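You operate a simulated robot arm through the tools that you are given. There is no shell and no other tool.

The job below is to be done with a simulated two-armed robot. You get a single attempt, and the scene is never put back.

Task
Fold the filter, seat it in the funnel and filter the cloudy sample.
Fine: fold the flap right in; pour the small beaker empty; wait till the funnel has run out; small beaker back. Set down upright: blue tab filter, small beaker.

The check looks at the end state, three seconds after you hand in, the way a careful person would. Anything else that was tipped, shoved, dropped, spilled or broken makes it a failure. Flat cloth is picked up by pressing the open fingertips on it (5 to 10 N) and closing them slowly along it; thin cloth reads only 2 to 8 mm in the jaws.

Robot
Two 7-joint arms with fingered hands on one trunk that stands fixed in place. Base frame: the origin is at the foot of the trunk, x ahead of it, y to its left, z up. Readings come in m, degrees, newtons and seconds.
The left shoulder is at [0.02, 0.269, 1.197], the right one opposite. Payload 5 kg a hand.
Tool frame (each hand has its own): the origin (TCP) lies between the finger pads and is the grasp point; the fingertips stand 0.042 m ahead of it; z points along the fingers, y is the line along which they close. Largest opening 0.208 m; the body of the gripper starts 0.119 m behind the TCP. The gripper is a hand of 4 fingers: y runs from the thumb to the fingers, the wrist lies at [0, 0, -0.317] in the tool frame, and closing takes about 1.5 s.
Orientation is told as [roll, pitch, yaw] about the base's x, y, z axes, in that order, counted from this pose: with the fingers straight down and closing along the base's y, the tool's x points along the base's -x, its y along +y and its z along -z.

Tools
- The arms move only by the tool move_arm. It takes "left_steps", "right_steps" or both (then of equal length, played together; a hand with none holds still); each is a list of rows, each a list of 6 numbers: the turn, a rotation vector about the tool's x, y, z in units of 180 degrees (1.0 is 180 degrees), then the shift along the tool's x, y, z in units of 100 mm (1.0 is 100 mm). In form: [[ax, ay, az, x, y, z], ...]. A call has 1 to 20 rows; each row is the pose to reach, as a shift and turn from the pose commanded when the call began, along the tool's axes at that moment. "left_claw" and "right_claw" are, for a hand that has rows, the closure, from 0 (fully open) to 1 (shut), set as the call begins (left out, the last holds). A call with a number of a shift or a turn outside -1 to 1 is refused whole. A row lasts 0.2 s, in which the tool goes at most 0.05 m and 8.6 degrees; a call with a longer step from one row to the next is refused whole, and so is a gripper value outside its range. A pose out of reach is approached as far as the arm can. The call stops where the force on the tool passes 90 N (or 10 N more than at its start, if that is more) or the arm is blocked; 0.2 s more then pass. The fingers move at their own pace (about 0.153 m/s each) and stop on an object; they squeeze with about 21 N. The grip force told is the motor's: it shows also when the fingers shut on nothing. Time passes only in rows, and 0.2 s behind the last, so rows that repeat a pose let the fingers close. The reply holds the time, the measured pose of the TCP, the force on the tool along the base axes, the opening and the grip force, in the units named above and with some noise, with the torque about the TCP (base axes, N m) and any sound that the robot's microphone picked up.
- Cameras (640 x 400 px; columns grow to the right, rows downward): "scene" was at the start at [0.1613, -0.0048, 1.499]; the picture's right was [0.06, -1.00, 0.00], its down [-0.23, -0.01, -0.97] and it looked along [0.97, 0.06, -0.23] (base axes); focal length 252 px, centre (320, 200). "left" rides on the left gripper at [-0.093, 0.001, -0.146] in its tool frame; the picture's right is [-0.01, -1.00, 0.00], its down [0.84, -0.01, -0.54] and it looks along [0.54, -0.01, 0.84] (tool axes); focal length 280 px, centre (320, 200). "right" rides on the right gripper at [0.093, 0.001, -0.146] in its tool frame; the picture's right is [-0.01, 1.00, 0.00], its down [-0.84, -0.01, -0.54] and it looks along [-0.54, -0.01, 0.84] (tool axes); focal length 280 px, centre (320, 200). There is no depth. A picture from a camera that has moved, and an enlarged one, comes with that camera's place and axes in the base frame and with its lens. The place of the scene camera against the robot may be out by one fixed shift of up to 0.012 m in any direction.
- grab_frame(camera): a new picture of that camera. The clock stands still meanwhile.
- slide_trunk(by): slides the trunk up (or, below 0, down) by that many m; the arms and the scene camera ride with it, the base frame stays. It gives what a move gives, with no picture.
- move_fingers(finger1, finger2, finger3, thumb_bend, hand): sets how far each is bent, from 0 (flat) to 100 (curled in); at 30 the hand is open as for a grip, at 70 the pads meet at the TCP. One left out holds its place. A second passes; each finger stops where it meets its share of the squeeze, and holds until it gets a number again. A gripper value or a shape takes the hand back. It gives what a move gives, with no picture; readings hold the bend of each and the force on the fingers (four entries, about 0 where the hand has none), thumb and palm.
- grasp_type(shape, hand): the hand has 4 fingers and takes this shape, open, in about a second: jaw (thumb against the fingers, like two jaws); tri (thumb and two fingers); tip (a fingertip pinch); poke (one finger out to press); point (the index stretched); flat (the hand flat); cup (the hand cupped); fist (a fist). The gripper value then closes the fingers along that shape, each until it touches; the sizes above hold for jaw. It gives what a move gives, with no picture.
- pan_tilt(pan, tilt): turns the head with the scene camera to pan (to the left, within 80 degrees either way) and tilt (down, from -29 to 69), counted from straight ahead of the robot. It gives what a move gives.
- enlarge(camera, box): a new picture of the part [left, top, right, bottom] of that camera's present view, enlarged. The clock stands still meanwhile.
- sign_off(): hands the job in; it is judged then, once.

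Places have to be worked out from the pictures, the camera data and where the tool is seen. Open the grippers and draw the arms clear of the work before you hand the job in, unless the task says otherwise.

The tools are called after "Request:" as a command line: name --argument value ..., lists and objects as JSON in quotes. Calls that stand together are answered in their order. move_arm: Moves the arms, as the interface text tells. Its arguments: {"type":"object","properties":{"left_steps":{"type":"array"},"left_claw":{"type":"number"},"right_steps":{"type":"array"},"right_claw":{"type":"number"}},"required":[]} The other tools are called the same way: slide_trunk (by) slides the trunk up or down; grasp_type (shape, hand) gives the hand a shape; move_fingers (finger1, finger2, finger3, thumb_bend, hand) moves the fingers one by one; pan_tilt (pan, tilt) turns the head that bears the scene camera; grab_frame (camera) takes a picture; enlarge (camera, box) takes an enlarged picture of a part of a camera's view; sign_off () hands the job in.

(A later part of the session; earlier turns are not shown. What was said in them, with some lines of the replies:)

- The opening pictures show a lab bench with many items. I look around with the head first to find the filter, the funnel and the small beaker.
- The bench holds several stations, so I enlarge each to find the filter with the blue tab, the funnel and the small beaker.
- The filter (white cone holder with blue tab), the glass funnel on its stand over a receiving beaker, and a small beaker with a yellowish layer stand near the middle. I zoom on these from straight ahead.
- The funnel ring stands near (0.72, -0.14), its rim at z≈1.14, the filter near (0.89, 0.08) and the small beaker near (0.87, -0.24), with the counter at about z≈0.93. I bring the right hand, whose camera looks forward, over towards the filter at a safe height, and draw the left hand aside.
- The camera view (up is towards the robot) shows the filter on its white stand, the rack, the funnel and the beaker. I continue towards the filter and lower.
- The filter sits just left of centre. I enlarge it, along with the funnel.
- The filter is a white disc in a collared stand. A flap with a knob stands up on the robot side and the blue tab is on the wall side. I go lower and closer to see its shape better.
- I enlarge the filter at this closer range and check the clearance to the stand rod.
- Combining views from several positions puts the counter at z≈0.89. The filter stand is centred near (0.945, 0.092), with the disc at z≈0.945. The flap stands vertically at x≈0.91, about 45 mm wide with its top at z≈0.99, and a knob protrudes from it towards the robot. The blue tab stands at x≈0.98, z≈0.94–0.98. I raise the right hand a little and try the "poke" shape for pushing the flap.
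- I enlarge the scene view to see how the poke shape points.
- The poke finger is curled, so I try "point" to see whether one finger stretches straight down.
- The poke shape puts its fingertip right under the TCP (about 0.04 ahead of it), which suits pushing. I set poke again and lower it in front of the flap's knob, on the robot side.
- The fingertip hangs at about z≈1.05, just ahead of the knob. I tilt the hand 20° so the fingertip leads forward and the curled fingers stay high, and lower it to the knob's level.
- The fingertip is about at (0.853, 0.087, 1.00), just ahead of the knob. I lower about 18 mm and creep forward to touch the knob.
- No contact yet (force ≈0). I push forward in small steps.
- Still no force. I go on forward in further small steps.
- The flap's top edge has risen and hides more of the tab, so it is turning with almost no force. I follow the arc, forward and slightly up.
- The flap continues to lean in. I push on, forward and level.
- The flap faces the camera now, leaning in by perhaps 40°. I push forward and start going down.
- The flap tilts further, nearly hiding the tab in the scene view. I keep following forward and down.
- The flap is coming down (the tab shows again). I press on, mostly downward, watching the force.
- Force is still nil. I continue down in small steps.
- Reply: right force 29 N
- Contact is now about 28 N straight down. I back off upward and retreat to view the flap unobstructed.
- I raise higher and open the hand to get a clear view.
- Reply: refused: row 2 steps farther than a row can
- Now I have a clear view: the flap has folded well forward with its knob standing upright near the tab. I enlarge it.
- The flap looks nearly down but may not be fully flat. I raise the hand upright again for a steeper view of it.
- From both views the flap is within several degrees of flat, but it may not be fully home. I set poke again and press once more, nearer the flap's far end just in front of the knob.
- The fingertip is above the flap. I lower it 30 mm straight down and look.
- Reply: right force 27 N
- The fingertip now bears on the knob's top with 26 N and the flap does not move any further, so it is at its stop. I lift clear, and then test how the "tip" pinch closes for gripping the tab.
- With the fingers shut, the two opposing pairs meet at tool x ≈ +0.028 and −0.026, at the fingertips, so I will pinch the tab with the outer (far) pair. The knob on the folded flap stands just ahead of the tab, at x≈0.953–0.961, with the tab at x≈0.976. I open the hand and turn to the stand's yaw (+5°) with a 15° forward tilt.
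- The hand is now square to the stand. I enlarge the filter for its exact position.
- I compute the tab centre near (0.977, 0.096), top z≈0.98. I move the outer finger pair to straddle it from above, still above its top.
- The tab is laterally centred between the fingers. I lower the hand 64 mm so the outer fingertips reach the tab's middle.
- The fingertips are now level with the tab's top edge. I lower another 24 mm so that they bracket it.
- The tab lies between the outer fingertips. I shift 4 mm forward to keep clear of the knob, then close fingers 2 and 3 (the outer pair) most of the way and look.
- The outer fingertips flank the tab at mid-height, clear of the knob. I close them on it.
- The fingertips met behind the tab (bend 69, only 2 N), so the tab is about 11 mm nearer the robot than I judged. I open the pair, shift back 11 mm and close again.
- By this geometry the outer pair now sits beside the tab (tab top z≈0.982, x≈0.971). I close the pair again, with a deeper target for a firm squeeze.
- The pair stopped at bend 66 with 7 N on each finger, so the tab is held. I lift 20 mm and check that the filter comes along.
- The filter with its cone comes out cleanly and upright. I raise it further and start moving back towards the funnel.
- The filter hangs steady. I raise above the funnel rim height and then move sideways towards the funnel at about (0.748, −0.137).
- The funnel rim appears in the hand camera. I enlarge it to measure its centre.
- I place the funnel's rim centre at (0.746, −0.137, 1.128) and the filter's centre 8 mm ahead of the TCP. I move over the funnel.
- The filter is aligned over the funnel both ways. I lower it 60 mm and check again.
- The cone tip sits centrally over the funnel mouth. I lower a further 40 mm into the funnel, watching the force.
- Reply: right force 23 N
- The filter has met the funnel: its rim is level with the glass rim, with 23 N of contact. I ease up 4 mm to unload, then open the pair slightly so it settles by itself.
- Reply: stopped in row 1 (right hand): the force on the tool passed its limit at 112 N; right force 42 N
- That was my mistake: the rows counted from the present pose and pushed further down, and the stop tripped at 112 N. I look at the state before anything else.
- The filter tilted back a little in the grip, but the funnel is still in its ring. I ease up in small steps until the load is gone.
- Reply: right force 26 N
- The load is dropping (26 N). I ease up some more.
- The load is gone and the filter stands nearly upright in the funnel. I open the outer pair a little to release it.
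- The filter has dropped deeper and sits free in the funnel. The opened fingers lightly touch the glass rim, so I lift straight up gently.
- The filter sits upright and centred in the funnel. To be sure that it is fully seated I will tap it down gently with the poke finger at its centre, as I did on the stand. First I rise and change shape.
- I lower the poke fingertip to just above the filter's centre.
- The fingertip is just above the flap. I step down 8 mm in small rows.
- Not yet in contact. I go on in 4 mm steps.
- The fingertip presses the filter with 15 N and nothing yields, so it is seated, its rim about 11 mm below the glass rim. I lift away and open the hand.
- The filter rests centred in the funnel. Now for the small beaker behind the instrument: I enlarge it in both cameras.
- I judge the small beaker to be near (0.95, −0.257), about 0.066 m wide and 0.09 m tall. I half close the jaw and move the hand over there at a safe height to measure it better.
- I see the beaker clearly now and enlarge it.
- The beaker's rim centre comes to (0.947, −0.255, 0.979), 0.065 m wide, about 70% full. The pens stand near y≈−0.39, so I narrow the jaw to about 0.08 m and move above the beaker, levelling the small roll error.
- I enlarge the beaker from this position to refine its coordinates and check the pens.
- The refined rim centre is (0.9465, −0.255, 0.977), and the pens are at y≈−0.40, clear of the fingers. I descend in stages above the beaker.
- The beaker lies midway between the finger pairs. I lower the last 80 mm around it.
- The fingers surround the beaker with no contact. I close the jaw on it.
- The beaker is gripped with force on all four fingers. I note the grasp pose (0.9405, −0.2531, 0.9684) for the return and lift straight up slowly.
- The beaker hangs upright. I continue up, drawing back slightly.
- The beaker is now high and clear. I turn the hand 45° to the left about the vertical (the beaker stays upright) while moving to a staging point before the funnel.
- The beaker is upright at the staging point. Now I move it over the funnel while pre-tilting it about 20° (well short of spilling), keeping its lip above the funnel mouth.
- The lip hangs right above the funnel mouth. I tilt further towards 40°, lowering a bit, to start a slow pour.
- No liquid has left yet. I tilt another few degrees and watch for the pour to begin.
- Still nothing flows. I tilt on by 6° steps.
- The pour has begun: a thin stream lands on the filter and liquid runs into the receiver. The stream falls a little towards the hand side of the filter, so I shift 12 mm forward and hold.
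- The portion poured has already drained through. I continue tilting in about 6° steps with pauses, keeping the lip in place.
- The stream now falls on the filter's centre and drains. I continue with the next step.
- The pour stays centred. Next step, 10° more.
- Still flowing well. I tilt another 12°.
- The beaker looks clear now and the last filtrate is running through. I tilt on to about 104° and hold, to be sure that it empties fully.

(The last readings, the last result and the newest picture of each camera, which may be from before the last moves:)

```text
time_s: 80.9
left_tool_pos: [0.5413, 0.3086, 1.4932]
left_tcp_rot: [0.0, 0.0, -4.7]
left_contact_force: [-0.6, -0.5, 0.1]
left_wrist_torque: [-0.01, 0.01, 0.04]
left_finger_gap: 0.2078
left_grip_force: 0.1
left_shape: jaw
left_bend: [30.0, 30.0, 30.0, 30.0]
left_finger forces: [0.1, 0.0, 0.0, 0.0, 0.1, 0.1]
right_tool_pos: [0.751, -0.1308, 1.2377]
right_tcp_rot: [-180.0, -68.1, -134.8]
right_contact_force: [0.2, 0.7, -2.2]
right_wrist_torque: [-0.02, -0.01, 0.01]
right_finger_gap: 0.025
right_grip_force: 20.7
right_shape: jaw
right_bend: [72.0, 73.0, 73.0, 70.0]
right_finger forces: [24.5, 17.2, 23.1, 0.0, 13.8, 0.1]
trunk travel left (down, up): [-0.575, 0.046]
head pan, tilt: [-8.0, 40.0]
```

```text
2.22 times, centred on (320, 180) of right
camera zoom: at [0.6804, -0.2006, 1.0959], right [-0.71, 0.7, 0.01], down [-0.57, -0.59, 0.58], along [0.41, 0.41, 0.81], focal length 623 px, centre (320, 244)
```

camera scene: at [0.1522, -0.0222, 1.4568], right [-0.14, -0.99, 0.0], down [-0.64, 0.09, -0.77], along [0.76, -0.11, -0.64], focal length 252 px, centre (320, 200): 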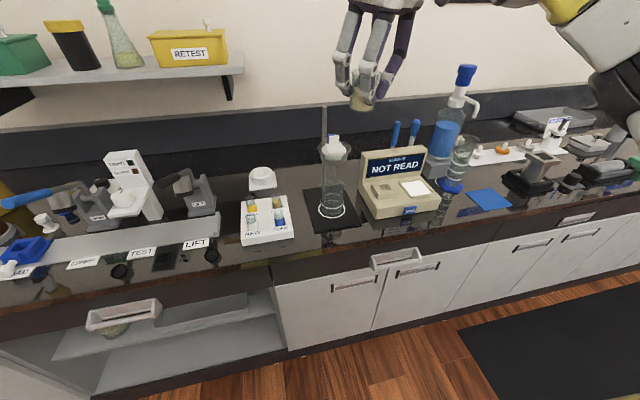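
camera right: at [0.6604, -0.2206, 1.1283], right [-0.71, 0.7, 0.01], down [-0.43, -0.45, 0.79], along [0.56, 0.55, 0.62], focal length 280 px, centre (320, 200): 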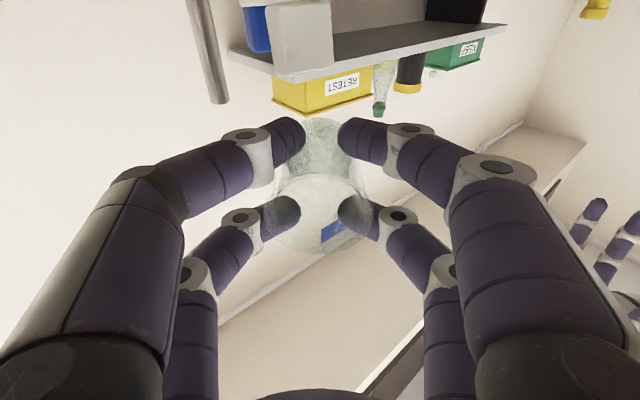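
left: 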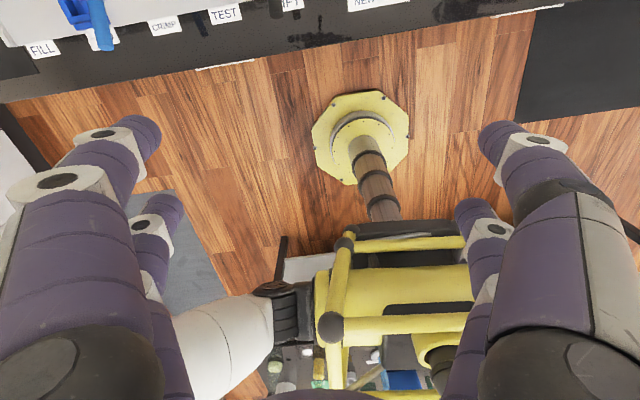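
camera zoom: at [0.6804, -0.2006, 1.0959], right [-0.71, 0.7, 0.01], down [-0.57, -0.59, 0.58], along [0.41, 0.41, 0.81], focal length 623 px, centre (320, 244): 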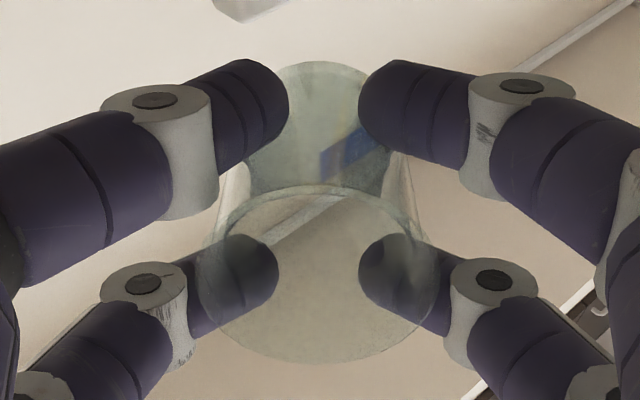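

The beaker is empty. I raise it a little and turn it back upright over the funnel.

Request:
move_arm --right_steps '[[0, 0, 0, -0.16, 0, 0.15], [0, 0.04, 0, -0.327, 0, 0.313], [0, 0.085, 0, -0.327, 0, 0.313], [0, 0.13, 0, -0.327, 0, 0.313], [0, 0.175, 0, -0.327, 0, 0.313], [0, 0.22, 0, -0.327, 0, 0.313], [0, 0.265, 0, -0.327, 0, 0.313], [0, 0.31, 0, -0.327, 0, 0.313], [0, 0.355, 0, -0.327, 0, 0.313], [0, 0.4, 0, -0.327, 0, 0.313], [0, 0.445, 0, -0.327, 0, 0.313], [0, 0.49, 0, -0.327, 0, 0.313], [0, 0.535, 0, -0.327, 0, 0.313], [0, 0.577, 0, -0.327, 0, 0.313], [0, 0.577, 0, -0.327, 0, 0.313]]'

Request:
enlarge --camera "scene" --box '[280, 40, 400, 240]'

Request:
grab_frame --camera "right"

```text
time_s: 84.1
left_tool_pos: [0.5423, 0.3069, 1.4928]
left_tcp_rot: [0.0, 0.0, -4.7]
left_contact_force: [0.3, -0.4, 0.2]
left_wrist_torque: [0.14, 0.03, 0.02]
left_finger_gap: 0.2079
left_grip_force: 0.1
left_shape: jaw
left_bend: [30.0, 30.0, 30.0, 30.0]
left_finger forces: [0.1, 0.0, 0.0, 0.0, 0.0, 0.1]
right_tool_pos: [0.7643, -0.1204, 1.2789]
right_tcp_rot: [0.1, -7.9, 44.9]
right_contact_force: [0.9, -1.0, -0.7]
right_wrist_torque: [0.14, 0.01, 0.0]
right_finger_gap: 0.0246
right_grip_force: 21.1
right_shape: jaw
right_bend: [72.0, 73.0, 73.0, 71.0]
right_finger forces: [26.4, 20.3, 23.3, 0.1, 12.7, 0.0]
trunk travel left (down, up): [-0.575, 0.046]
head pan, tilt: [-8.0, 40.0]
```

```text
2.00 times, centred on (340, 140) of scene
camera zoom: at [0.1525, -0.0232, 1.4567], right [-0.14, -0.99, 0.0], down [-0.64, 0.09, -0.77], along [0.76, -0.11, -0.64], focal length 503 px, centre (280, 320)
```

zoom: 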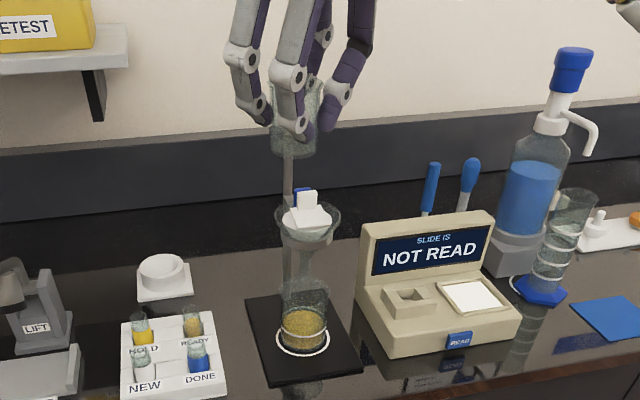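

```text
taken
camera right: at [0.6842, -0.2005, 1.4106], right [-0.7, 0.72, 0.0], down [0.55, 0.53, 0.65], along [0.47, 0.46, -0.76], focal length 280 px, centre (320, 200)
```

right: 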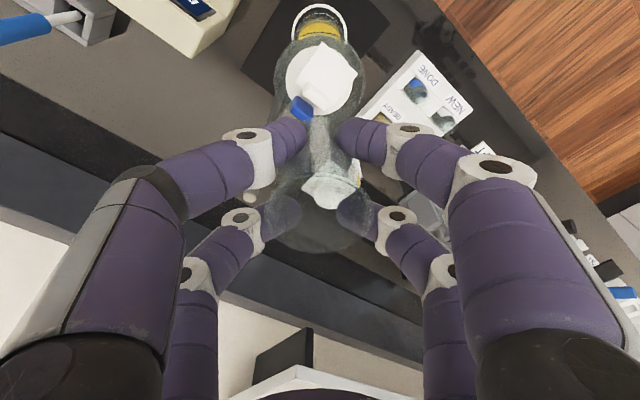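

The beaker is upright and empty; the receiver holds the filtrate. I carry the beaker back along the same path, first to the staging point and then turning the hand straight again.

Request:
move_arm --right_steps '[[0, 0, 0, 0.25, -0.1, -0.12], [0, 0, 0, 0.5, -0.2, -0.24], [0, 0, 0, 0.761, -0.304, -0.344]]'

Request:
move_arm --right_steps '[[0.0058, 0, 0.0413, -0.02, -0.16, 0.05], [0.0116, 0, 0.0825, -0.04, -0.33, 0.1], [0.0174, 0, 0.1238, -0.06, -0.49, 0.15], [0.0232, 0, 0.165, -0.08, -0.65, 0.2], [0.029, 0, 0.2063, -0.1, -0.81, 0.26], [0.0348, 0, 0.2476, -0.112, -0.976, 0.319], [0.0348, 0, 0.2476, -0.112, -0.976, 0.319]]'

Request:
grab_frame --camera "right"

Request:
enlarge --camera "scene" --box '[280, 40, 440, 240]'

```text
time_s: 84.9
left_tool_pos: [0.5419, 0.3062, 1.4943]
left_tcp_rot: [0.1, -0.1, -4.6]
left_contact_force: [-0.5, -1.1, 0.1]
left_wrist_torque: [0.24, -0.14, -0.03]
left_finger_gap: 0.2079
left_grip_force: 0.1
left_shape: jaw
left_bend: [30.0, 30.0, 30.0, 30.0]
left_finger forces: [0.1, 0.0, 0.1, 0.0, 0.1, 0.0]
right_tool_pos: [0.7265, -0.1967, 1.3038]
right_tcp_rot: [0.1, -8.2, 45.2]
right_contact_force: [-0.3, -0.5, -2.1]
right_wrist_torque: [0.11, -0.1, 0.01]
right_finger_gap: 0.0245
right_grip_force: 21.2
right_shape: jaw
right_bend: [72.0, 73.0, 73.0, 71.0]
right_finger forces: [26.6, 20.2, 23.3, 0.1, 12.8, 0.1]
trunk travel left (down, up): [-0.575, 0.046]
head pan, tilt: [-8.0, 40.0]
```

```text
time_s: 86.5
left_tool_pos: [0.5418, 0.3082, 1.4927]
left_tcp_rot: [0.0, 0.0, -4.7]
left_contact_force: [-0.8, 0.7, 0.1]
left_wrist_torque: [-0.08, 0.01, 0.01]
left_finger_gap: 0.2079
left_grip_force: 0.1
left_shape: jaw
left_bend: [30.0, 30.0, 30.0, 30.0]
left_finger forces: [0.1, 0.1, 0.1, 0.0, 0.0, 0.0]
right_tool_pos: [0.8089, -0.2539, 1.273]
right_tcp_rot: [0.0, -8.1, 0.0]
right_contact_force: [0.5, -0.3, -1.2]
right_wrist_torque: [-0.02, -0.01, 0.02]
right_finger_gap: 0.0245
right_grip_force: 20.7
right_shape: jaw
right_bend: [72.0, 73.0, 73.0, 71.0]
right_finger forces: [26.6, 20.2, 23.6, 0.0, 12.9, 0.1]
trunk travel left (down, up): [-0.575, 0.046]
head pan, tilt: [-8.0, 40.0]
```

```text
taken
camera right: at [0.6968, -0.254, 1.4032], right [0.01, 1.0, 0.0], down [0.76, -0.01, 0.65], along [0.65, -0.01, -0.76], focal length 280 px, centre (320, 200)
```

right: 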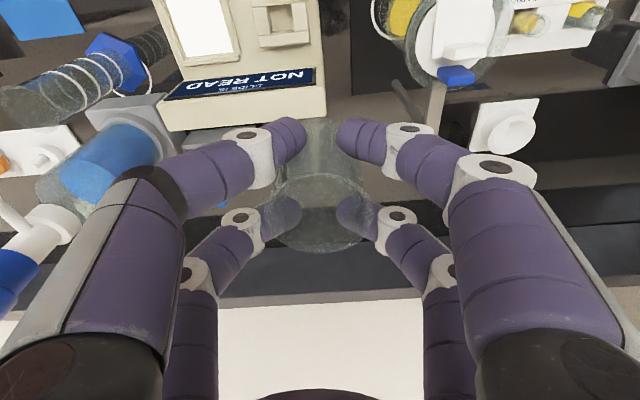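

```text
2.00 times, centred on (360, 140) of scene
camera zoom: at [0.1521, -0.0217, 1.4568], right [-0.14, -0.99, 0.0], down [-0.64, 0.09, -0.77], along [0.76, -0.11, -0.64], focal length 503 px, centre (240, 320)
```

zoom: 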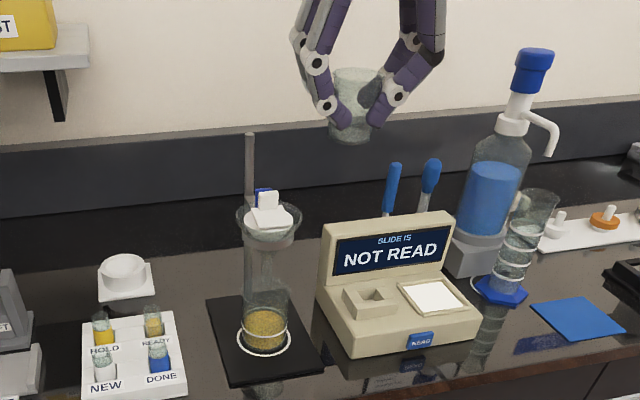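

The beaker hangs clean and upright. I move forward and down to above its old place.

Request:
move_arm --right_steps '[[0, 0, 0, -0.26, 0, 0.29], [0, 0, 0, -0.525, 0.008, 0.578]]'

Request:
move_arm --right_steps '[[0, 0, 0, -0.35, 0, 0.1], [0, 0, 0, -0.632, 0, 0.4], [0, 0, 0, -0.632, 0, 0.694], [0, 0, 0, -0.632, 0, 0.694]]'

Request:
grab_frame --camera "right"

```text
time_s: 87.1
left_tool_pos: [0.5414, 0.3083, 1.4922]
left_tcp_rot: [0.0, 0.0, -4.7]
left_contact_force: [0.2, 0.0, -0.9]
left_wrist_torque: [0.02, 0.09, -0.01]
left_finger_gap: 0.2082
left_grip_force: 0.1
left_shape: jaw
left_bend: [30.0, 30.0, 30.0, 30.0]
left_finger forces: [0.0, 0.0, 0.0, 0.0, 0.1, 0.0]
right_tool_pos: [0.8721, -0.2534, 1.2214]
right_tcp_rot: [0.1, -8.0, 0.0]
right_contact_force: [-0.3, 0.7, -0.3]
right_wrist_torque: [0.04, 0.0, 0.03]
right_finger_gap: 0.0242
right_grip_force: 21.5
right_shape: jaw
right_bend: [72.0, 73.0, 73.0, 71.0]
right_finger forces: [26.6, 20.2, 23.5, 0.0, 12.8, 0.0]
trunk travel left (down, up): [-0.575, 0.046]
head pan, tilt: [-8.0, 40.0]
```

```text
time_s: 88.1
left_tool_pos: [0.54, 0.3096, 1.4933]
left_tcp_rot: [-0.2, 0.0, -4.6]
left_contact_force: [-1.4, 0.3, 0.4]
left_wrist_torque: [-0.07, -0.1, 0.0]
left_finger_gap: 0.2078
left_grip_force: 0.1
left_shape: jaw
left_bend: [30.0, 30.0, 30.0, 30.0]
left_finger forces: [0.0, 0.0, 0.0, 0.0, 0.1, 0.0]
right_tool_pos: [0.9425, -0.251, 1.1653]
right_tcp_rot: [0.1, -8.2, 0.1]
right_contact_force: [-0.3, 0.7, -0.8]
right_wrist_torque: [-0.07, 0.0, 0.02]
right_finger_gap: 0.0246
right_grip_force: 21.1
right_shape: jaw
right_bend: [72.0, 73.0, 73.0, 71.0]
right_finger forces: [26.9, 20.4, 23.5, 0.0, 12.6, 0.1]
trunk travel left (down, up): [-0.575, 0.046]
head pan, tilt: [-8.0, 40.0]
```

```text
taken
camera right: at [0.8302, -0.2506, 1.2965], right [0.01, 1.0, 0.0], down [0.76, -0.01, 0.65], along [0.65, -0.01, -0.76], focal length 280 px, centre (320, 200)
```

right: 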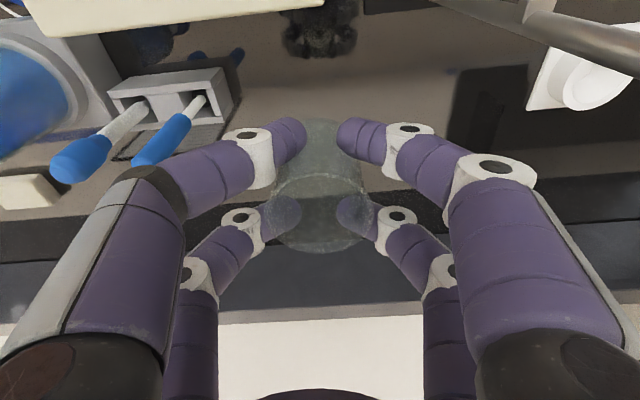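

I lower towards its original place.

Request:
move_arm --right_steps '[[0, 0, 0, 0.05, -0.01, 0.33], [0, 0, 0, 0.1, -0.02, 0.66], [0, 0, 0, 0.159, -0.02, 0.988]]'

Request:
move_arm --right_steps '[[0, 0, 0, 0.04, 0, 0.28], [0, 0, 0, 0.08, 0, 0.56], [0, 0, 0, 0.117, 0, 0.83]]'

Request:
grab_frame --camera "right"

Request:
enlarge --camera "scene" --box '[300, 60, 440, 200]'

```text
time_s: 88.9
left_tool_pos: [0.5441, 0.3072, 1.4919]
left_tcp_rot: [0.0, 0.2, -4.8]
left_contact_force: [0.7, 0.5, 0.0]
left_wrist_torque: [0.08, 0.18, -0.01]
left_finger_gap: 0.2078
left_grip_force: 0.0
left_shape: jaw
left_bend: [30.0, 30.0, 30.0, 30.0]
left_finger forces: [0.1, 0.0, 0.0, 0.0, 0.0, 0.0]
right_tool_pos: [0.9384, -0.2557, 1.0644]
right_tcp_rot: [0.2, -8.0, 0.2]
right_contact_force: [0.7, -0.4, -1.1]
right_wrist_torque: [0.05, 0.11, 0.02]
right_finger_gap: 0.0244
right_grip_force: 21.1
right_shape: jaw
right_bend: [72.0, 73.0, 73.0, 71.0]
right_finger forces: [26.9, 20.4, 23.4, 0.1, 12.5, 0.1]
trunk travel left (down, up): [-0.575, 0.046]
head pan, tilt: [-8.0, 40.0]
```

```text
time_s: 89.7
left_tool_pos: [0.5437, 0.3076, 1.4916]
left_tcp_rot: [0.0, 0.2, -4.7]
left_contact_force: [2.3, 0.3, -0.3]
left_wrist_torque: [0.09, 0.21, 0.0]
left_finger_gap: 0.208
left_grip_force: 0.0
left_shape: jaw
left_bend: [30.0, 30.0, 30.0, 30.0]
left_finger forces: [0.0, 0.0, 0.0, 0.0, 0.1, 0.0]
right_tool_pos: [0.9392, -0.2569, 0.977]
right_tcp_rot: [0.1, -8.1, 0.1]
right_contact_force: [0.1, -0.5, -1.6]
right_wrist_torque: [0.01, 0.15, 0.05]
right_finger_gap: 0.0242
right_grip_force: 20.8
right_shape: jaw
right_bend: [72.0, 73.0, 73.0, 71.0]
right_finger forces: [26.9, 20.5, 23.5, 0.0, 12.7, 0.0]
trunk travel left (down, up): [-0.575, 0.046]
head pan, tilt: [-8.0, 40.0]
```

```text
taken
camera right: at [0.827, -0.2566, 1.1091], right [0.01, 1.0, 0.0], down [0.76, -0.01, 0.65], along [0.65, -0.01, -0.76], focal length 280 px, centre (320, 200)
```

right: 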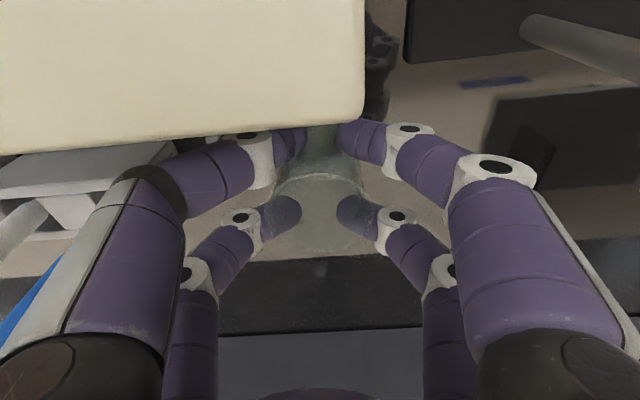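

```text
2.86 times, centred on (370, 130) of scene
camera zoom: at [0.1538, -0.0224, 1.4565], right [-0.14, -0.99, 0.0], down [-0.64, 0.09, -0.77], along [0.76, -0.11, -0.64], focal length 718 px, centre (177, 400)
```

zoom: 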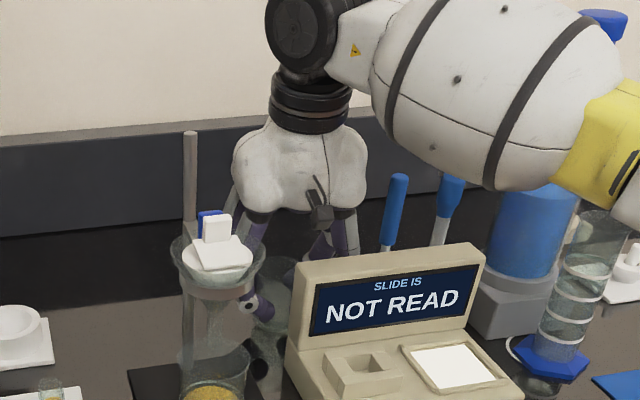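

The hand is about 4 mm to the right of the original line, so I correct that while lowering the last millimetres gently.

Request:
move_arm --right_steps '[[0, 0, 0, -0.005, 0.02, 0.02], [0, 0, 0, -0.005, 0.036, 0.06], [0, 0, 0, -0.005, 0.036, 0.06]]'

Request:
move_arm --right_steps '[[0, 0, 0, 0.004, 0.0, 0.03]]'

```text
time_s: 90.5
left_tool_pos: [0.5416, 0.3085, 1.4936]
left_tcp_rot: [0.0, 0.0, -4.8]
left_contact_force: [-0.2, 0.4, 0.5]
left_wrist_torque: [-0.01, 0.06, -0.01]
left_finger_gap: 0.2077
left_grip_force: 0.1
left_shape: jaw
left_bend: [30.0, 30.0, 30.0, 30.0]
left_finger forces: [0.0, 0.0, 0.0, 0.1, 0.0, 0.0]
right_tool_pos: [0.9391, -0.2522, 0.9738]
right_tcp_rot: [-0.1, -8.1, 0.2]
right_contact_force: [0.0, -0.3, -1.9]
right_wrist_torque: [-0.03, 0.07, 0.02]
right_finger_gap: 0.0245
right_grip_force: 21.1
right_shape: jaw
right_bend: [72.0, 73.0, 73.0, 71.0]
right_finger forces: [27.1, 20.6, 23.4, 0.0, 12.7, 0.0]
trunk travel left (down, up): [-0.575, 0.046]
head pan, tilt: [-8.0, 40.0]
```

```text
time_s: 90.9
left_tool_pos: [0.543, 0.3083, 1.492]
left_tcp_rot: [0.0, -0.1, -4.7]
left_contact_force: [0.6, -0.1, 0.1]
left_wrist_torque: [0.02, 0.05, 0.0]
left_finger_gap: 0.2078
left_grip_force: 0.0
left_shape: jaw
left_bend: [30.0, 30.0, 30.0, 30.0]
left_finger forces: [0.1, 0.0, 0.0, 0.0, 0.0, 0.0]
right_tool_pos: [0.9403, -0.2511, 0.9705]
right_tcp_rot: [0.1, -8.0, 0.1]
right_contact_force: [0.3, -0.3, -2.7]
right_wrist_torque: [0.01, 0.02, -0.02]
right_finger_gap: 0.0244
right_grip_force: 20.3
right_shape: jaw
right_bend: [72.0, 73.0, 73.0, 71.0]
right_finger forces: [27.1, 20.5, 23.6, 0.1, 12.6, 0.1]
trunk travel left (down, up): [-0.575, 0.046]
head pan, tilt: [-8.0, 40.0]
```

No contact yet. I lower 2–3 mm at a time until the base touches.

Request:
move_arm --right_steps '[[0, 0, 0, 0.003, -0.015, 0.022]]'

Request:
move_arm --right_steps '[[0, 0, 0, 0.003, 0.0, 0.02]]'

```text
time_s: 91.3
left_tool_pos: [0.5421, 0.3089, 1.4932]
left_tcp_rot: [0.0, 0.0, -4.6]
left_contact_force: [0.1, -0.1, -0.5]
left_wrist_torque: [-0.03, -0.01, 0.02]
left_finger_gap: 0.2078
left_grip_force: 0.0
left_shape: jaw
left_bend: [30.0, 30.0, 30.0, 30.0]
left_finger forces: [0.0, 0.0, 0.1, 0.1, 0.1, 0.0]
right_tool_pos: [0.9389, -0.2525, 0.9705]
right_tcp_rot: [0.0, -8.1, 0.1]
right_contact_force: [-0.3, 0.5, 1.3]
right_wrist_torque: [-0.01, 0.08, 0.0]
right_finger_gap: 0.0243
right_grip_force: 21.3
right_shape: jaw
right_bend: [72.0, 73.0, 73.0, 71.0]
right_finger forces: [27.7, 21.0, 23.3, 0.0, 13.3, 0.0]
trunk travel left (down, up): [-0.575, 0.046]
head pan, tilt: [-8.0, 40.0]
```

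```text
time_s: 91.7
left_tool_pos: [0.5413, 0.3082, 1.4932]
left_tcp_rot: [0.0, 0.0, -4.7]
left_contact_force: [0.7, 0.0, -0.2]
left_wrist_torque: [0.03, 0.01, -0.02]
left_finger_gap: 0.208
left_grip_force: 0.0
left_shape: jaw
left_bend: [30.0, 30.0, 30.0, 30.0]
left_finger forces: [0.0, 0.1, 0.0, 0.0, 0.0, 0.0]
right_tool_pos: [0.9384, -0.2534, 0.9676]
right_tcp_rot: [0.1, -8.3, 0.1]
right_contact_force: [0.2, -0.2, 9.2]
right_wrist_torque: [-0.1, 0.11, -0.02]
right_finger_gap: 0.0243
right_grip_force: 21.2
right_shape: jaw
right_bend: [73.0, 73.0, 73.0, 71.0]
right_finger forces: [29.4, 22.4, 24.3, 0.1, 14.5, 0.1]
trunk travel left (down, up): [-0.575, 0.046]
head pan, tilt: [-8.0, 40.0]
```

The base is down (9 N), within about 2 mm of where it stood. I open the jaw to the same 0.08 m gap.

Request:
move_arm --right_steps '[[0, 0, 0, 0, 0, -0.01], [0, 0, 0, 0, 0, -0.01], [0, 0, 0, 0, 0, -0.01], [0, 0, 0, 0, 0, -0.01], [0, 0, 0, 0, 0, -0.01]]' --right_claw 0.62

Request:
grab_frame --camera "right"

Request:
enlarge --camera "scene" --box '[300, 90, 400, 230]'

```text
time_s: 92.9
left_tool_pos: [0.5432, 0.3079, 1.4927]
left_tcp_rot: [0.0, 0.0, -4.8]
left_contact_force: [0.6, -0.3, -0.6]
left_wrist_torque: [0.0, 0.04, 0.0]
left_finger_gap: 0.2078
left_grip_force: 0.0
left_shape: jaw
left_bend: [30.0, 30.0, 30.0, 30.0]
left_finger forces: [0.0, 0.0, 0.0, 0.0, 0.0, 0.1]
right_tool_pos: [0.9398, -0.254, 0.9673]
right_tcp_rot: [0.1, -8.1, 0.1]
right_contact_force: [0.8, 0.7, -0.2]
right_wrist_torque: [0.0, 0.04, 0.03]
right_finger_gap: 0.0786
right_grip_force: 0.0
right_shape: jaw
right_bend: [74.0, 74.0, 74.0, 70.0]
right_finger forces: [0.0, 0.0, 0.0, 0.1, 0.0, 0.0]
trunk travel left (down, up): [-0.575, 0.046]
head pan, tilt: [-8.0, 40.0]
```

```text
taken
camera right: at [0.8279, -0.253, 1.0987], right [0.01, 1.0, 0.0], down [0.76, -0.01, 0.65], along [0.65, -0.01, -0.76], focal length 280 px, centre (320, 200)
```

right: 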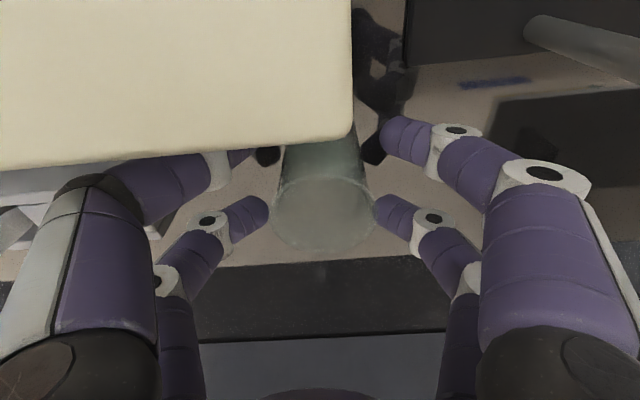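

```text
2.86 times, centred on (350, 160) of scene
camera zoom: at [0.1524, -0.022, 1.4568], right [-0.14, -0.99, 0.0], down [-0.64, 0.09, -0.77], along [0.76, -0.11, -0.64], focal length 718 px, centre (234, 314)
```

zoom: 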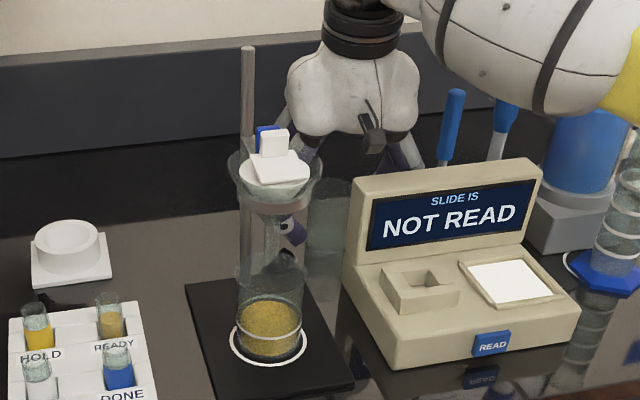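

The beaker stands free and upright at its old place. I lift the hand straight up off it.

Request:
move_arm --right_steps '[[0, 0, 0, -0.03, 0, -0.2], [0, 0, 0, -0.06, 0, -0.4], [0, 0, 0, -0.09, 0, -0.6], [0, 0, 0, -0.115, 0, -0.8], [0, 0, 0, -0.14, 0, -0.98]]'

Request:
move_arm --right_steps '[[0, 0, 0, -0.03, 0, -0.35], [0, 0, 0, 0.0, 0, -0.7], [0, 0, 0, 0.1, 0, -1.0]]'

Request:
grab_frame --camera "right"

Request:
enlarge --camera "scene" --box '[300, 90, 400, 230]'

```text
time_s: 94.1
left_tool_pos: [0.5421, 0.3077, 1.4938]
left_tcp_rot: [0.0, -0.1, -4.7]
left_contact_force: [0.8, 0.2, 0.9]
left_wrist_torque: [-0.03, -0.08, 0.0]
left_finger_gap: 0.208
left_grip_force: 0.1
left_shape: jaw
left_bend: [30.0, 30.0, 30.0, 30.0]
left_finger forces: [0.0, 0.1, 0.0, 0.0, 0.0, 0.0]
right_tool_pos: [0.9404, -0.2522, 1.0676]
right_tcp_rot: [0.1, -8.0, 0.2]
right_contact_force: [-0.4, -0.9, 0.4]
right_wrist_torque: [-0.04, -0.01, -0.01]
right_finger_gap: 0.0784
right_grip_force: 0.0
right_shape: jaw
right_bend: [74.0, 74.0, 74.0, 70.0]
right_finger forces: [0.0, 0.0, 0.1, 0.1, 0.0, 0.1]
trunk travel left (down, up): [-0.575, 0.046]
head pan, tilt: [-8.0, 40.0]
```

```text
time_s: 94.9
left_tool_pos: [0.54, 0.3074, 1.4939]
left_tcp_rot: [-0.1, -0.2, -4.6]
left_contact_force: [-0.9, -0.2, 0.5]
left_wrist_torque: [-0.06, -0.21, 0.03]
left_finger_gap: 0.208
left_grip_force: 0.0
left_shape: jaw
left_bend: [30.0, 30.0, 30.0, 30.0]
left_finger forces: [0.0, 0.1, 0.0, 0.0, 0.0, 0.0]
right_tool_pos: [0.9159, -0.2517, 1.1646]
right_tcp_rot: [0.0, -8.1, 0.0]
right_contact_force: [-0.4, 0.0, 0.1]
right_wrist_torque: [-0.02, -0.14, -0.02]
right_finger_gap: 0.0785
right_grip_force: 0.0
right_shape: jaw
right_bend: [74.0, 74.0, 74.0, 70.0]
right_finger forces: [0.0, 0.0, 0.0, 0.0, 0.0, 0.0]
trunk travel left (down, up): [-0.575, 0.046]
head pan, tilt: [-8.0, 40.0]
```

```text
taken
camera right: at [0.8034, -0.2515, 1.2952], right [0.01, 1.0, 0.0], down [0.76, -0.01, 0.65], along [0.65, -0.01, -0.76], focal length 280 px, centre (320, 200)
```

right: 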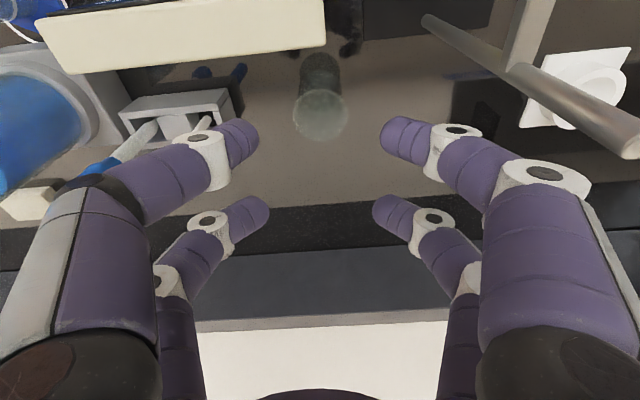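

```text
2.86 times, centred on (350, 160) of scene
camera zoom: at [0.1508, -0.0218, 1.4571], right [-0.14, -0.99, 0.0], down [-0.64, 0.09, -0.77], along [0.76, -0.11, -0.64], focal length 718 px, centre (234, 314)
```

zoom: 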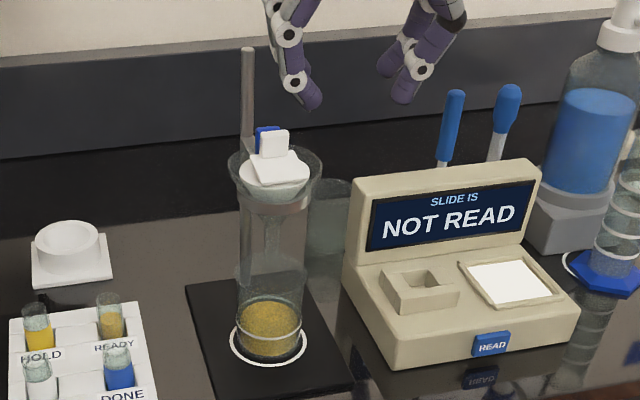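

The beaker is back, empty and upright, and the funnel has stopped running. I draw the hand back and up, and then use its camera for a side view of the filter to verify the flap and the seating.

Request:
move_arm --right_steps '[[0, 0, 0, 0.2, 0, -0.33], [0, 0, 0, 0.5, 0, -0.66], [0, 0, 0, 0.773, 0, -0.967]]'

Request:
move_arm --right_steps '[[0, 0, 0, 0.45, 0, -0.06], [0, 0, 0, 0.94, 0, -0.132]]'

Request:
move_arm --right_steps '[[-0.0058, 0, -0.0413, 0.1, 0, 0], [-0.0116, 0, -0.0825, 0.2, 0, 0], [-0.0174, 0, -0.1238, 0.3, 0, 0], [-0.0232, 0, -0.165, 0.4, 0, 0], [-0.029, 0, -0.2063, 0.5, 0, 0], [-0.0348, 0, -0.2476, 0.6, 0, 0]]' --right_claw 0

Request:
grab_frame --camera "right"

```text
time_s: 95.7
left_tool_pos: [0.5383, 0.3082, 1.4948]
left_tcp_rot: [0.0, -0.2, -4.6]
left_contact_force: [-2.2, -0.6, 2.2]
left_wrist_torque: [0.0, -0.29, 0.0]
left_finger_gap: 0.208
left_grip_force: 0.1
left_shape: jaw
left_bend: [30.0, 30.0, 30.0, 30.0]
left_finger forces: [0.0, 0.0, 0.1, 0.1, 0.1, 0.1]
right_tool_pos: [0.8221, -0.2523, 1.2528]
right_tcp_rot: [-0.1, -8.1, 0.1]
right_contact_force: [-1.7, 0.8, 0.5]
right_wrist_torque: [-0.04, -0.14, -0.03]
right_finger_gap: 0.0789
right_grip_force: 0.0
right_shape: jaw
right_bend: [74.0, 74.0, 74.0, 70.0]
right_finger forces: [0.0, 0.1, 0.0, 0.0, 0.0, 0.1]
trunk travel left (down, up): [-0.575, 0.046]
head pan, tilt: [-8.0, 40.0]
```

```text
time_s: 96.3
left_tool_pos: [0.5433, 0.3077, 1.4934]
left_tcp_rot: [0.0, 0.0, -4.6]
left_contact_force: [0.3, 1.1, -0.4]
left_wrist_torque: [-0.03, 0.04, 0.0]
left_finger_gap: 0.2079
left_grip_force: 0.1
left_shape: jaw
left_bend: [30.0, 30.0, 30.0, 30.0]
left_finger forces: [0.0, 0.0, 0.1, 0.1, 0.0, 0.1]
right_tool_pos: [0.7314, -0.252, 1.2504]
right_tcp_rot: [0.0, -8.0, 0.1]
right_contact_force: [0.2, 0.8, 0.0]
right_wrist_torque: [-0.01, 0.1, 0.0]
right_finger_gap: 0.0785
right_grip_force: 0.0
right_shape: jaw
right_bend: [74.0, 74.0, 74.0, 70.0]
right_finger forces: [0.0, 0.1, 0.0, 0.1, 0.1, 0.0]
trunk travel left (down, up): [-0.575, 0.046]
head pan, tilt: [-8.0, 40.0]
```

```text
time_s: 97.7
left_tool_pos: [0.542, 0.3079, 1.4927]
left_tcp_rot: [0.1, 0.0, -4.7]
left_contact_force: [0.6, 0.6, -0.9]
left_wrist_torque: [0.01, 0.03, 0.01]
left_finger_gap: 0.208
left_grip_force: 0.1
left_shape: jaw
left_bend: [30.0, 30.0, 30.0, 30.0]
left_finger forces: [0.0, 0.1, 0.0, 0.1, 0.0, 0.1]
right_tool_pos: [0.6713, -0.2547, 1.2405]
right_tcp_rot: [0.0, -8.1, 45.2]
right_contact_force: [-0.1, 0.0, 0.0]
right_wrist_torque: [0.04, 0.02, 0.01]
right_finger_gap: 0.2078
right_grip_force: 0.0
right_shape: jaw
right_bend: [30.0, 30.0, 30.0, 30.0]
right_finger forces: [0.0, 0.0, 0.0, 0.0, 0.1, 0.0]
trunk travel left (down, up): [-0.575, 0.046]
head pan, tilt: [-8.0, 40.0]
```

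```text
taken
camera right: at [0.5917, -0.3342, 1.3712], right [-0.7, 0.72, 0.0], down [0.54, 0.53, 0.65], along [0.47, 0.46, -0.76], focal length 280 px, centre (320, 200)
```

right: 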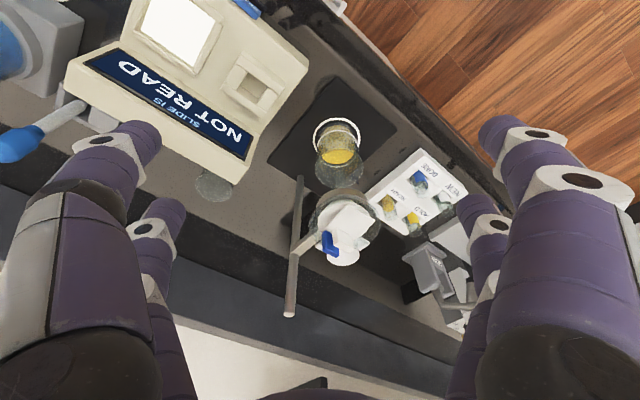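

I tilt the hand so that its camera looks nearly level at the funnel.

Request:
move_arm --right_steps '[[0, -0.04, 0, 0.0, 0.05, 0.1], [0, -0.08, 0, 0.0, 0.1, 0.2], [0, -0.12, 0, 0.02, 0.2, 0.3], [0, -0.16, 0, 0.05, 0.3, 0.4], [0, -0.2, 0, 0.07, 0.3, 0.495], [0, -0.235, 0, 0.07, 0.3, 0.495]]'

Request:
grab_frame --camera "right"

Request:
enlarge --camera "right" --box '[240, 100, 400, 260]'

```text
time_s: 99.1
left_tool_pos: [0.5411, 0.3082, 1.4949]
left_tcp_rot: [-0.1, 0.0, -4.7]
left_contact_force: [-0.5, 0.4, -0.1]
left_wrist_torque: [0.08, -0.01, 0.0]
left_finger_gap: 0.2079
left_grip_force: 0.1
left_shape: jaw
left_bend: [30.0, 30.0, 30.0, 30.0]
left_finger forces: [0.1, 0.0, 0.0, 0.0, 0.1, 0.0]
right_tool_pos: [0.6502, -0.233, 1.1902]
right_tcp_rot: [0.0, -50.6, 45.1]
right_contact_force: [-0.4, 0.0, 0.0]
right_wrist_torque: [-0.03, 0.03, 0.03]
right_finger_gap: 0.2081
right_grip_force: 0.0
right_shape: jaw
right_bend: [30.0, 30.0, 30.0, 30.0]
right_finger forces: [0.0, 0.0, 0.1, 0.1, 0.0, 0.1]
trunk travel left (down, up): [-0.575, 0.046]
head pan, tilt: [-8.0, 40.0]
```

```text
taken
camera right: at [0.5297, -0.3547, 1.2108], right [-0.7, 0.71, 0.01], down [0.09, 0.08, 0.99], along [0.71, 0.7, -0.12], focal length 280 px, centre (320, 200)
```

right: 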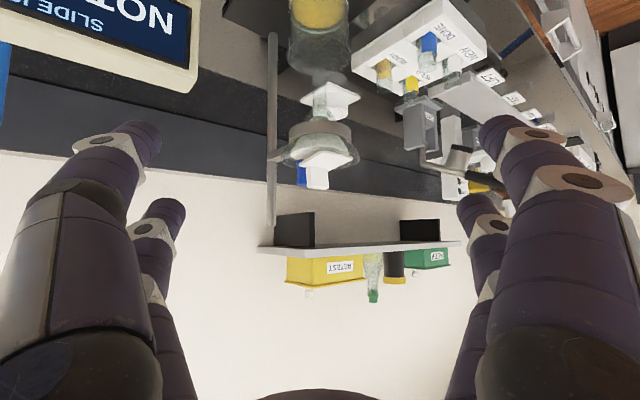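

```text
2.50 times, centred on (320, 180) of right
camera zoom: at [0.5297, -0.3547, 1.2108], right [-0.7, 0.71, 0.01], down [0.09, 0.08, 0.99], along [0.71, 0.7, -0.12], focal length 701 px, centre (320, 250)
```

zoom: 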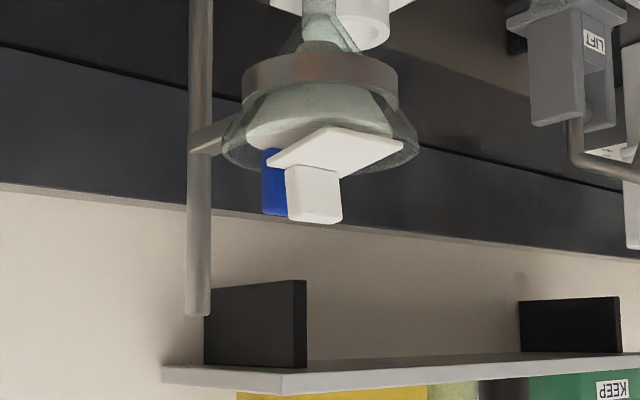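

From the side (the picture is upside down) the flap lies flat on the filter, but the filter itself seems tilted by several degrees with the tab side high. I enlarge more to measure that.

Request:
enlarge --camera "right" --box '[290, 110, 370, 190]'

Request:
enlarge --camera "scene" --box '[310, 130, 360, 180]'

```text
5.00 times, centred on (330, 150) of right
camera zoom: at [0.5297, -0.3547, 1.2108], right [-0.7, 0.71, 0.01], down [0.09, 0.08, 0.99], along [0.71, 0.7, -0.12], focal length 1402 px, centre (270, 450)
```

zoom: 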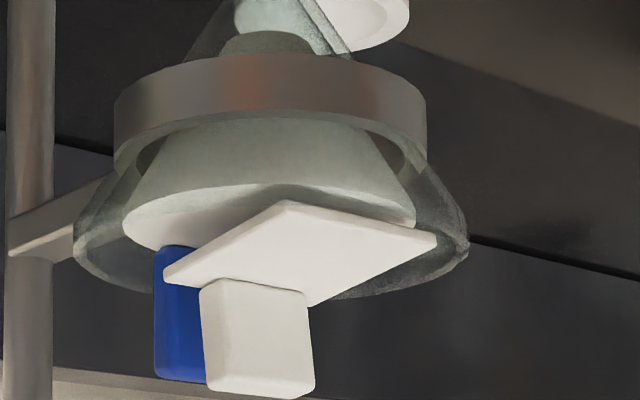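

```text
8.00 times, centred on (335, 155) of scene
camera zoom: at [0.1522, -0.0223, 1.4568], right [-0.14, -0.99, 0.0], down [-0.64, 0.09, -0.77], along [0.76, -0.11, -0.64], focal length 2012 px, centre (200, 560)
```

zoom: 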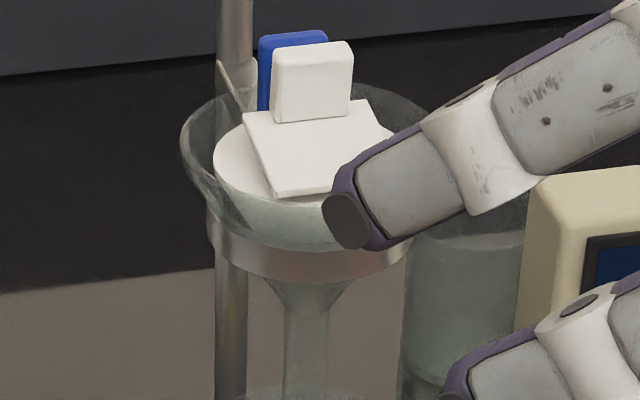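

Seen closely, the filter rim is within about 3–4° of level, the flap rests at its stop, and no liquid is left running. That is good. I now withdraw the right hand upwards and back to its starting area.

Request:
move_arm --right_steps '[[0, 0.02, 0, -0.08, 0, -0.22], [0, 0.06, 0, -0.15, 0, -0.45], [0, 0.1, 0, -0.22, 0, -0.7], [0, 0.145, 0, -0.3, 0, -0.895], [0, 0.19, 0, -0.3, 0, -0.895], [0, 0.235, 0, -0.3, 0, -0.895]]'

Request:
move_arm --right_steps '[[0.0058, 0, 0.0413, 0.0, -0.15, -0.2], [0.0116, 0, 0.0825, 0, -0.3, -0.4], [0.0174, 0, 0.1238, 0, -0.45, -0.6], [0.0232, 0, 0.165, 0, -0.6, -0.8], [0.029, 0, 0.2063, 0, -0.75, -1.0], [0.0348, 0, 0.2476, 0, -0.9, -1.0]]'

Request:
grab_frame --camera "scene"

Request:
grab_frame --camera "right"

```text
time_s: 100.5
left_tool_pos: [0.5414, 0.3092, 1.4945]
left_tcp_rot: [-0.2, -0.1, -4.6]
left_contact_force: [-0.6, 0.4, 0.9]
left_wrist_torque: [-0.17, -0.15, 0.0]
left_finger_gap: 0.2078
left_grip_force: 0.0
left_shape: jaw
left_bend: [30.0, 30.0, 30.0, 30.0]
left_finger forces: [0.1, 0.0, 0.0, 0.1, 0.0, 0.0]
right_tool_pos: [0.6136, -0.266, 1.2722]
right_tcp_rot: [-0.2, -7.9, 45.2]
right_contact_force: [-0.8, 0.6, -0.9]
right_wrist_torque: [-0.13, -0.03, -0.03]
right_finger_gap: 0.2081
right_grip_force: 0.0
right_shape: jaw
right_bend: [30.0, 30.0, 30.0, 30.0]
right_finger forces: [0.1, 0.0, 0.1, 0.0, 0.0, 0.1]
trunk travel left (down, up): [-0.575, 0.046]
head pan, tilt: [-8.0, 40.0]
```

```text
time_s: 101.9
left_tool_pos: [0.5424, 0.3082, 1.4928]
left_tcp_rot: [0.0, 0.2, -4.6]
left_contact_force: [0.8, 0.2, -0.4]
left_wrist_torque: [0.0, 0.05, 0.03]
left_finger_gap: 0.2081
left_grip_force: 0.0
left_shape: jaw
left_bend: [30.0, 30.0, 30.0, 30.0]
left_finger forces: [0.0, 0.0, 0.0, 0.0, 0.0, 0.1]
right_tool_pos: [0.6686, -0.3399, 1.3686]
right_tcp_rot: [0.1, -8.0, 0.1]
right_contact_force: [1.3, -0.8, -0.1]
right_wrist_torque: [0.02, 0.11, 0.01]
right_finger_gap: 0.208
right_grip_force: 0.1
right_shape: jaw
right_bend: [30.0, 30.0, 30.0, 30.0]
right_finger forces: [0.0, 0.0, 0.1, 0.0, 0.1, 0.0]
trunk travel left (down, up): [-0.575, 0.046]
head pan, tilt: [-8.0, 40.0]
```

```text
taken
camera scene: at [0.1529, -0.0221, 1.4566], right [-0.14, -0.99, 0.0], down [-0.64, 0.09, -0.77], along [0.76, -0.11, -0.64], focal length 252 px, centre (320, 200)
```

scene: 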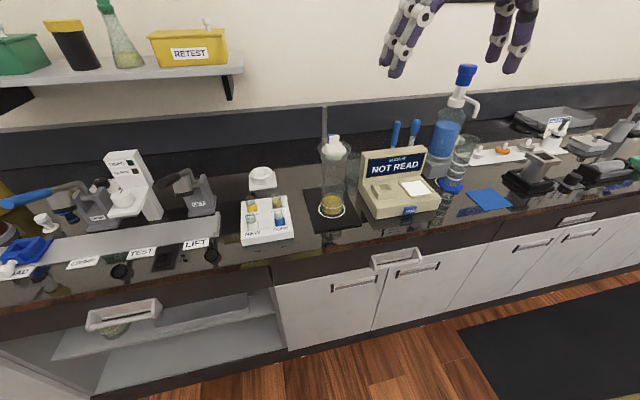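

```text
taken
camera right: at [0.5575, -0.3399, 1.4998], right [0.01, 1.0, 0.0], down [0.76, -0.01, 0.65], along [0.65, -0.01, -0.76], focal length 280 px, centre (320, 200)
```

right: 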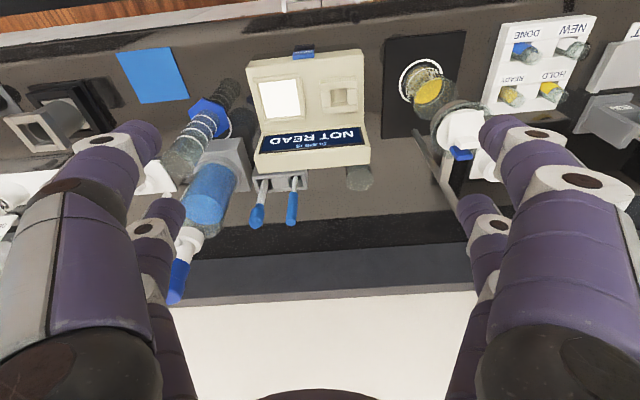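

All hands are clear. A last close look at the funnel, the receiver and the returned beaker before I hand in.

Request:
enlarge --camera "scene" --box '[300, 100, 400, 230]'

Request:
enlarge --camera "right" --box '[320, 40, 520, 220]'

```text
3.08 times, centred on (350, 165) of scene
camera zoom: at [0.1529, -0.0221, 1.4566], right [-0.14, -0.99, 0.0], down [-0.64, 0.09, -0.77], along [0.76, -0.11, -0.64], focal length 774 px, centre (228, 308)
```

zoom: 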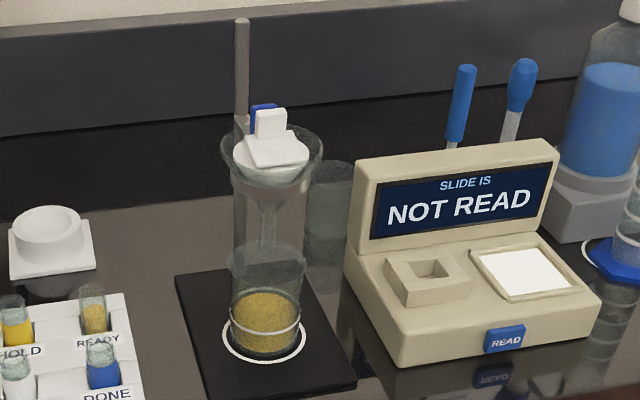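

```text
2.22 times, centred on (420, 130) of right
camera zoom: at [0.5575, -0.3399, 1.4998], right [0.01, 1.0, 0.0], down [0.76, -0.01, 0.65], along [0.65, -0.01, -0.76], focal length 623 px, centre (98, 356)
```

zoom: 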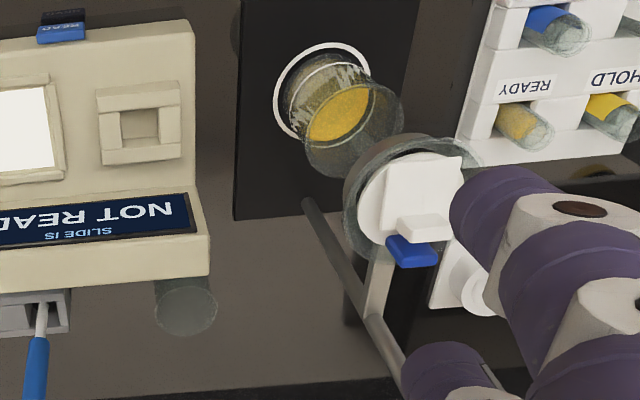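

The filter sits in the funnel with its flap folded in, and the receiver holds golden filtrate. The funnel has run out, the small beaker is back empty and upright, and nothing else appears disturbed. Both hands are open and clear, so I hand in.

Request:
sign_off

```text
The job is handed in.
```

The filter is folded and seated in the funnel, and the cloudy sample has been poured through it. I have handed the job in; the result of the check is not back.

- **Filter:** The flap is folded to its stop. It did not move under a 28 N press. It rests a few degrees above the rim, and I took that as fully in. The filter is upright in the funnel, with its rim about 3–4° off level.
- **Pour:** The small beaker was tipped to about 104° and looked empty. The filtrate is in the receiver, and I saw no liquid spilled.
- **Funnel:** Nothing was left running before I handed in.
- **Small beaker:** It is back upright within about 2 mm of where it stood.

One thing went wrong. While seating the filter I sent a wrong move that pushed it down until the force stop tripped at 112 N. The filter tilted in the grip, and I let it settle again. The funnel stayed in its ring, and I saw no damage to it in the pictures.

Nothing else on the bench looked moved in the last pictures. Both hands were open and clear when I handed in.
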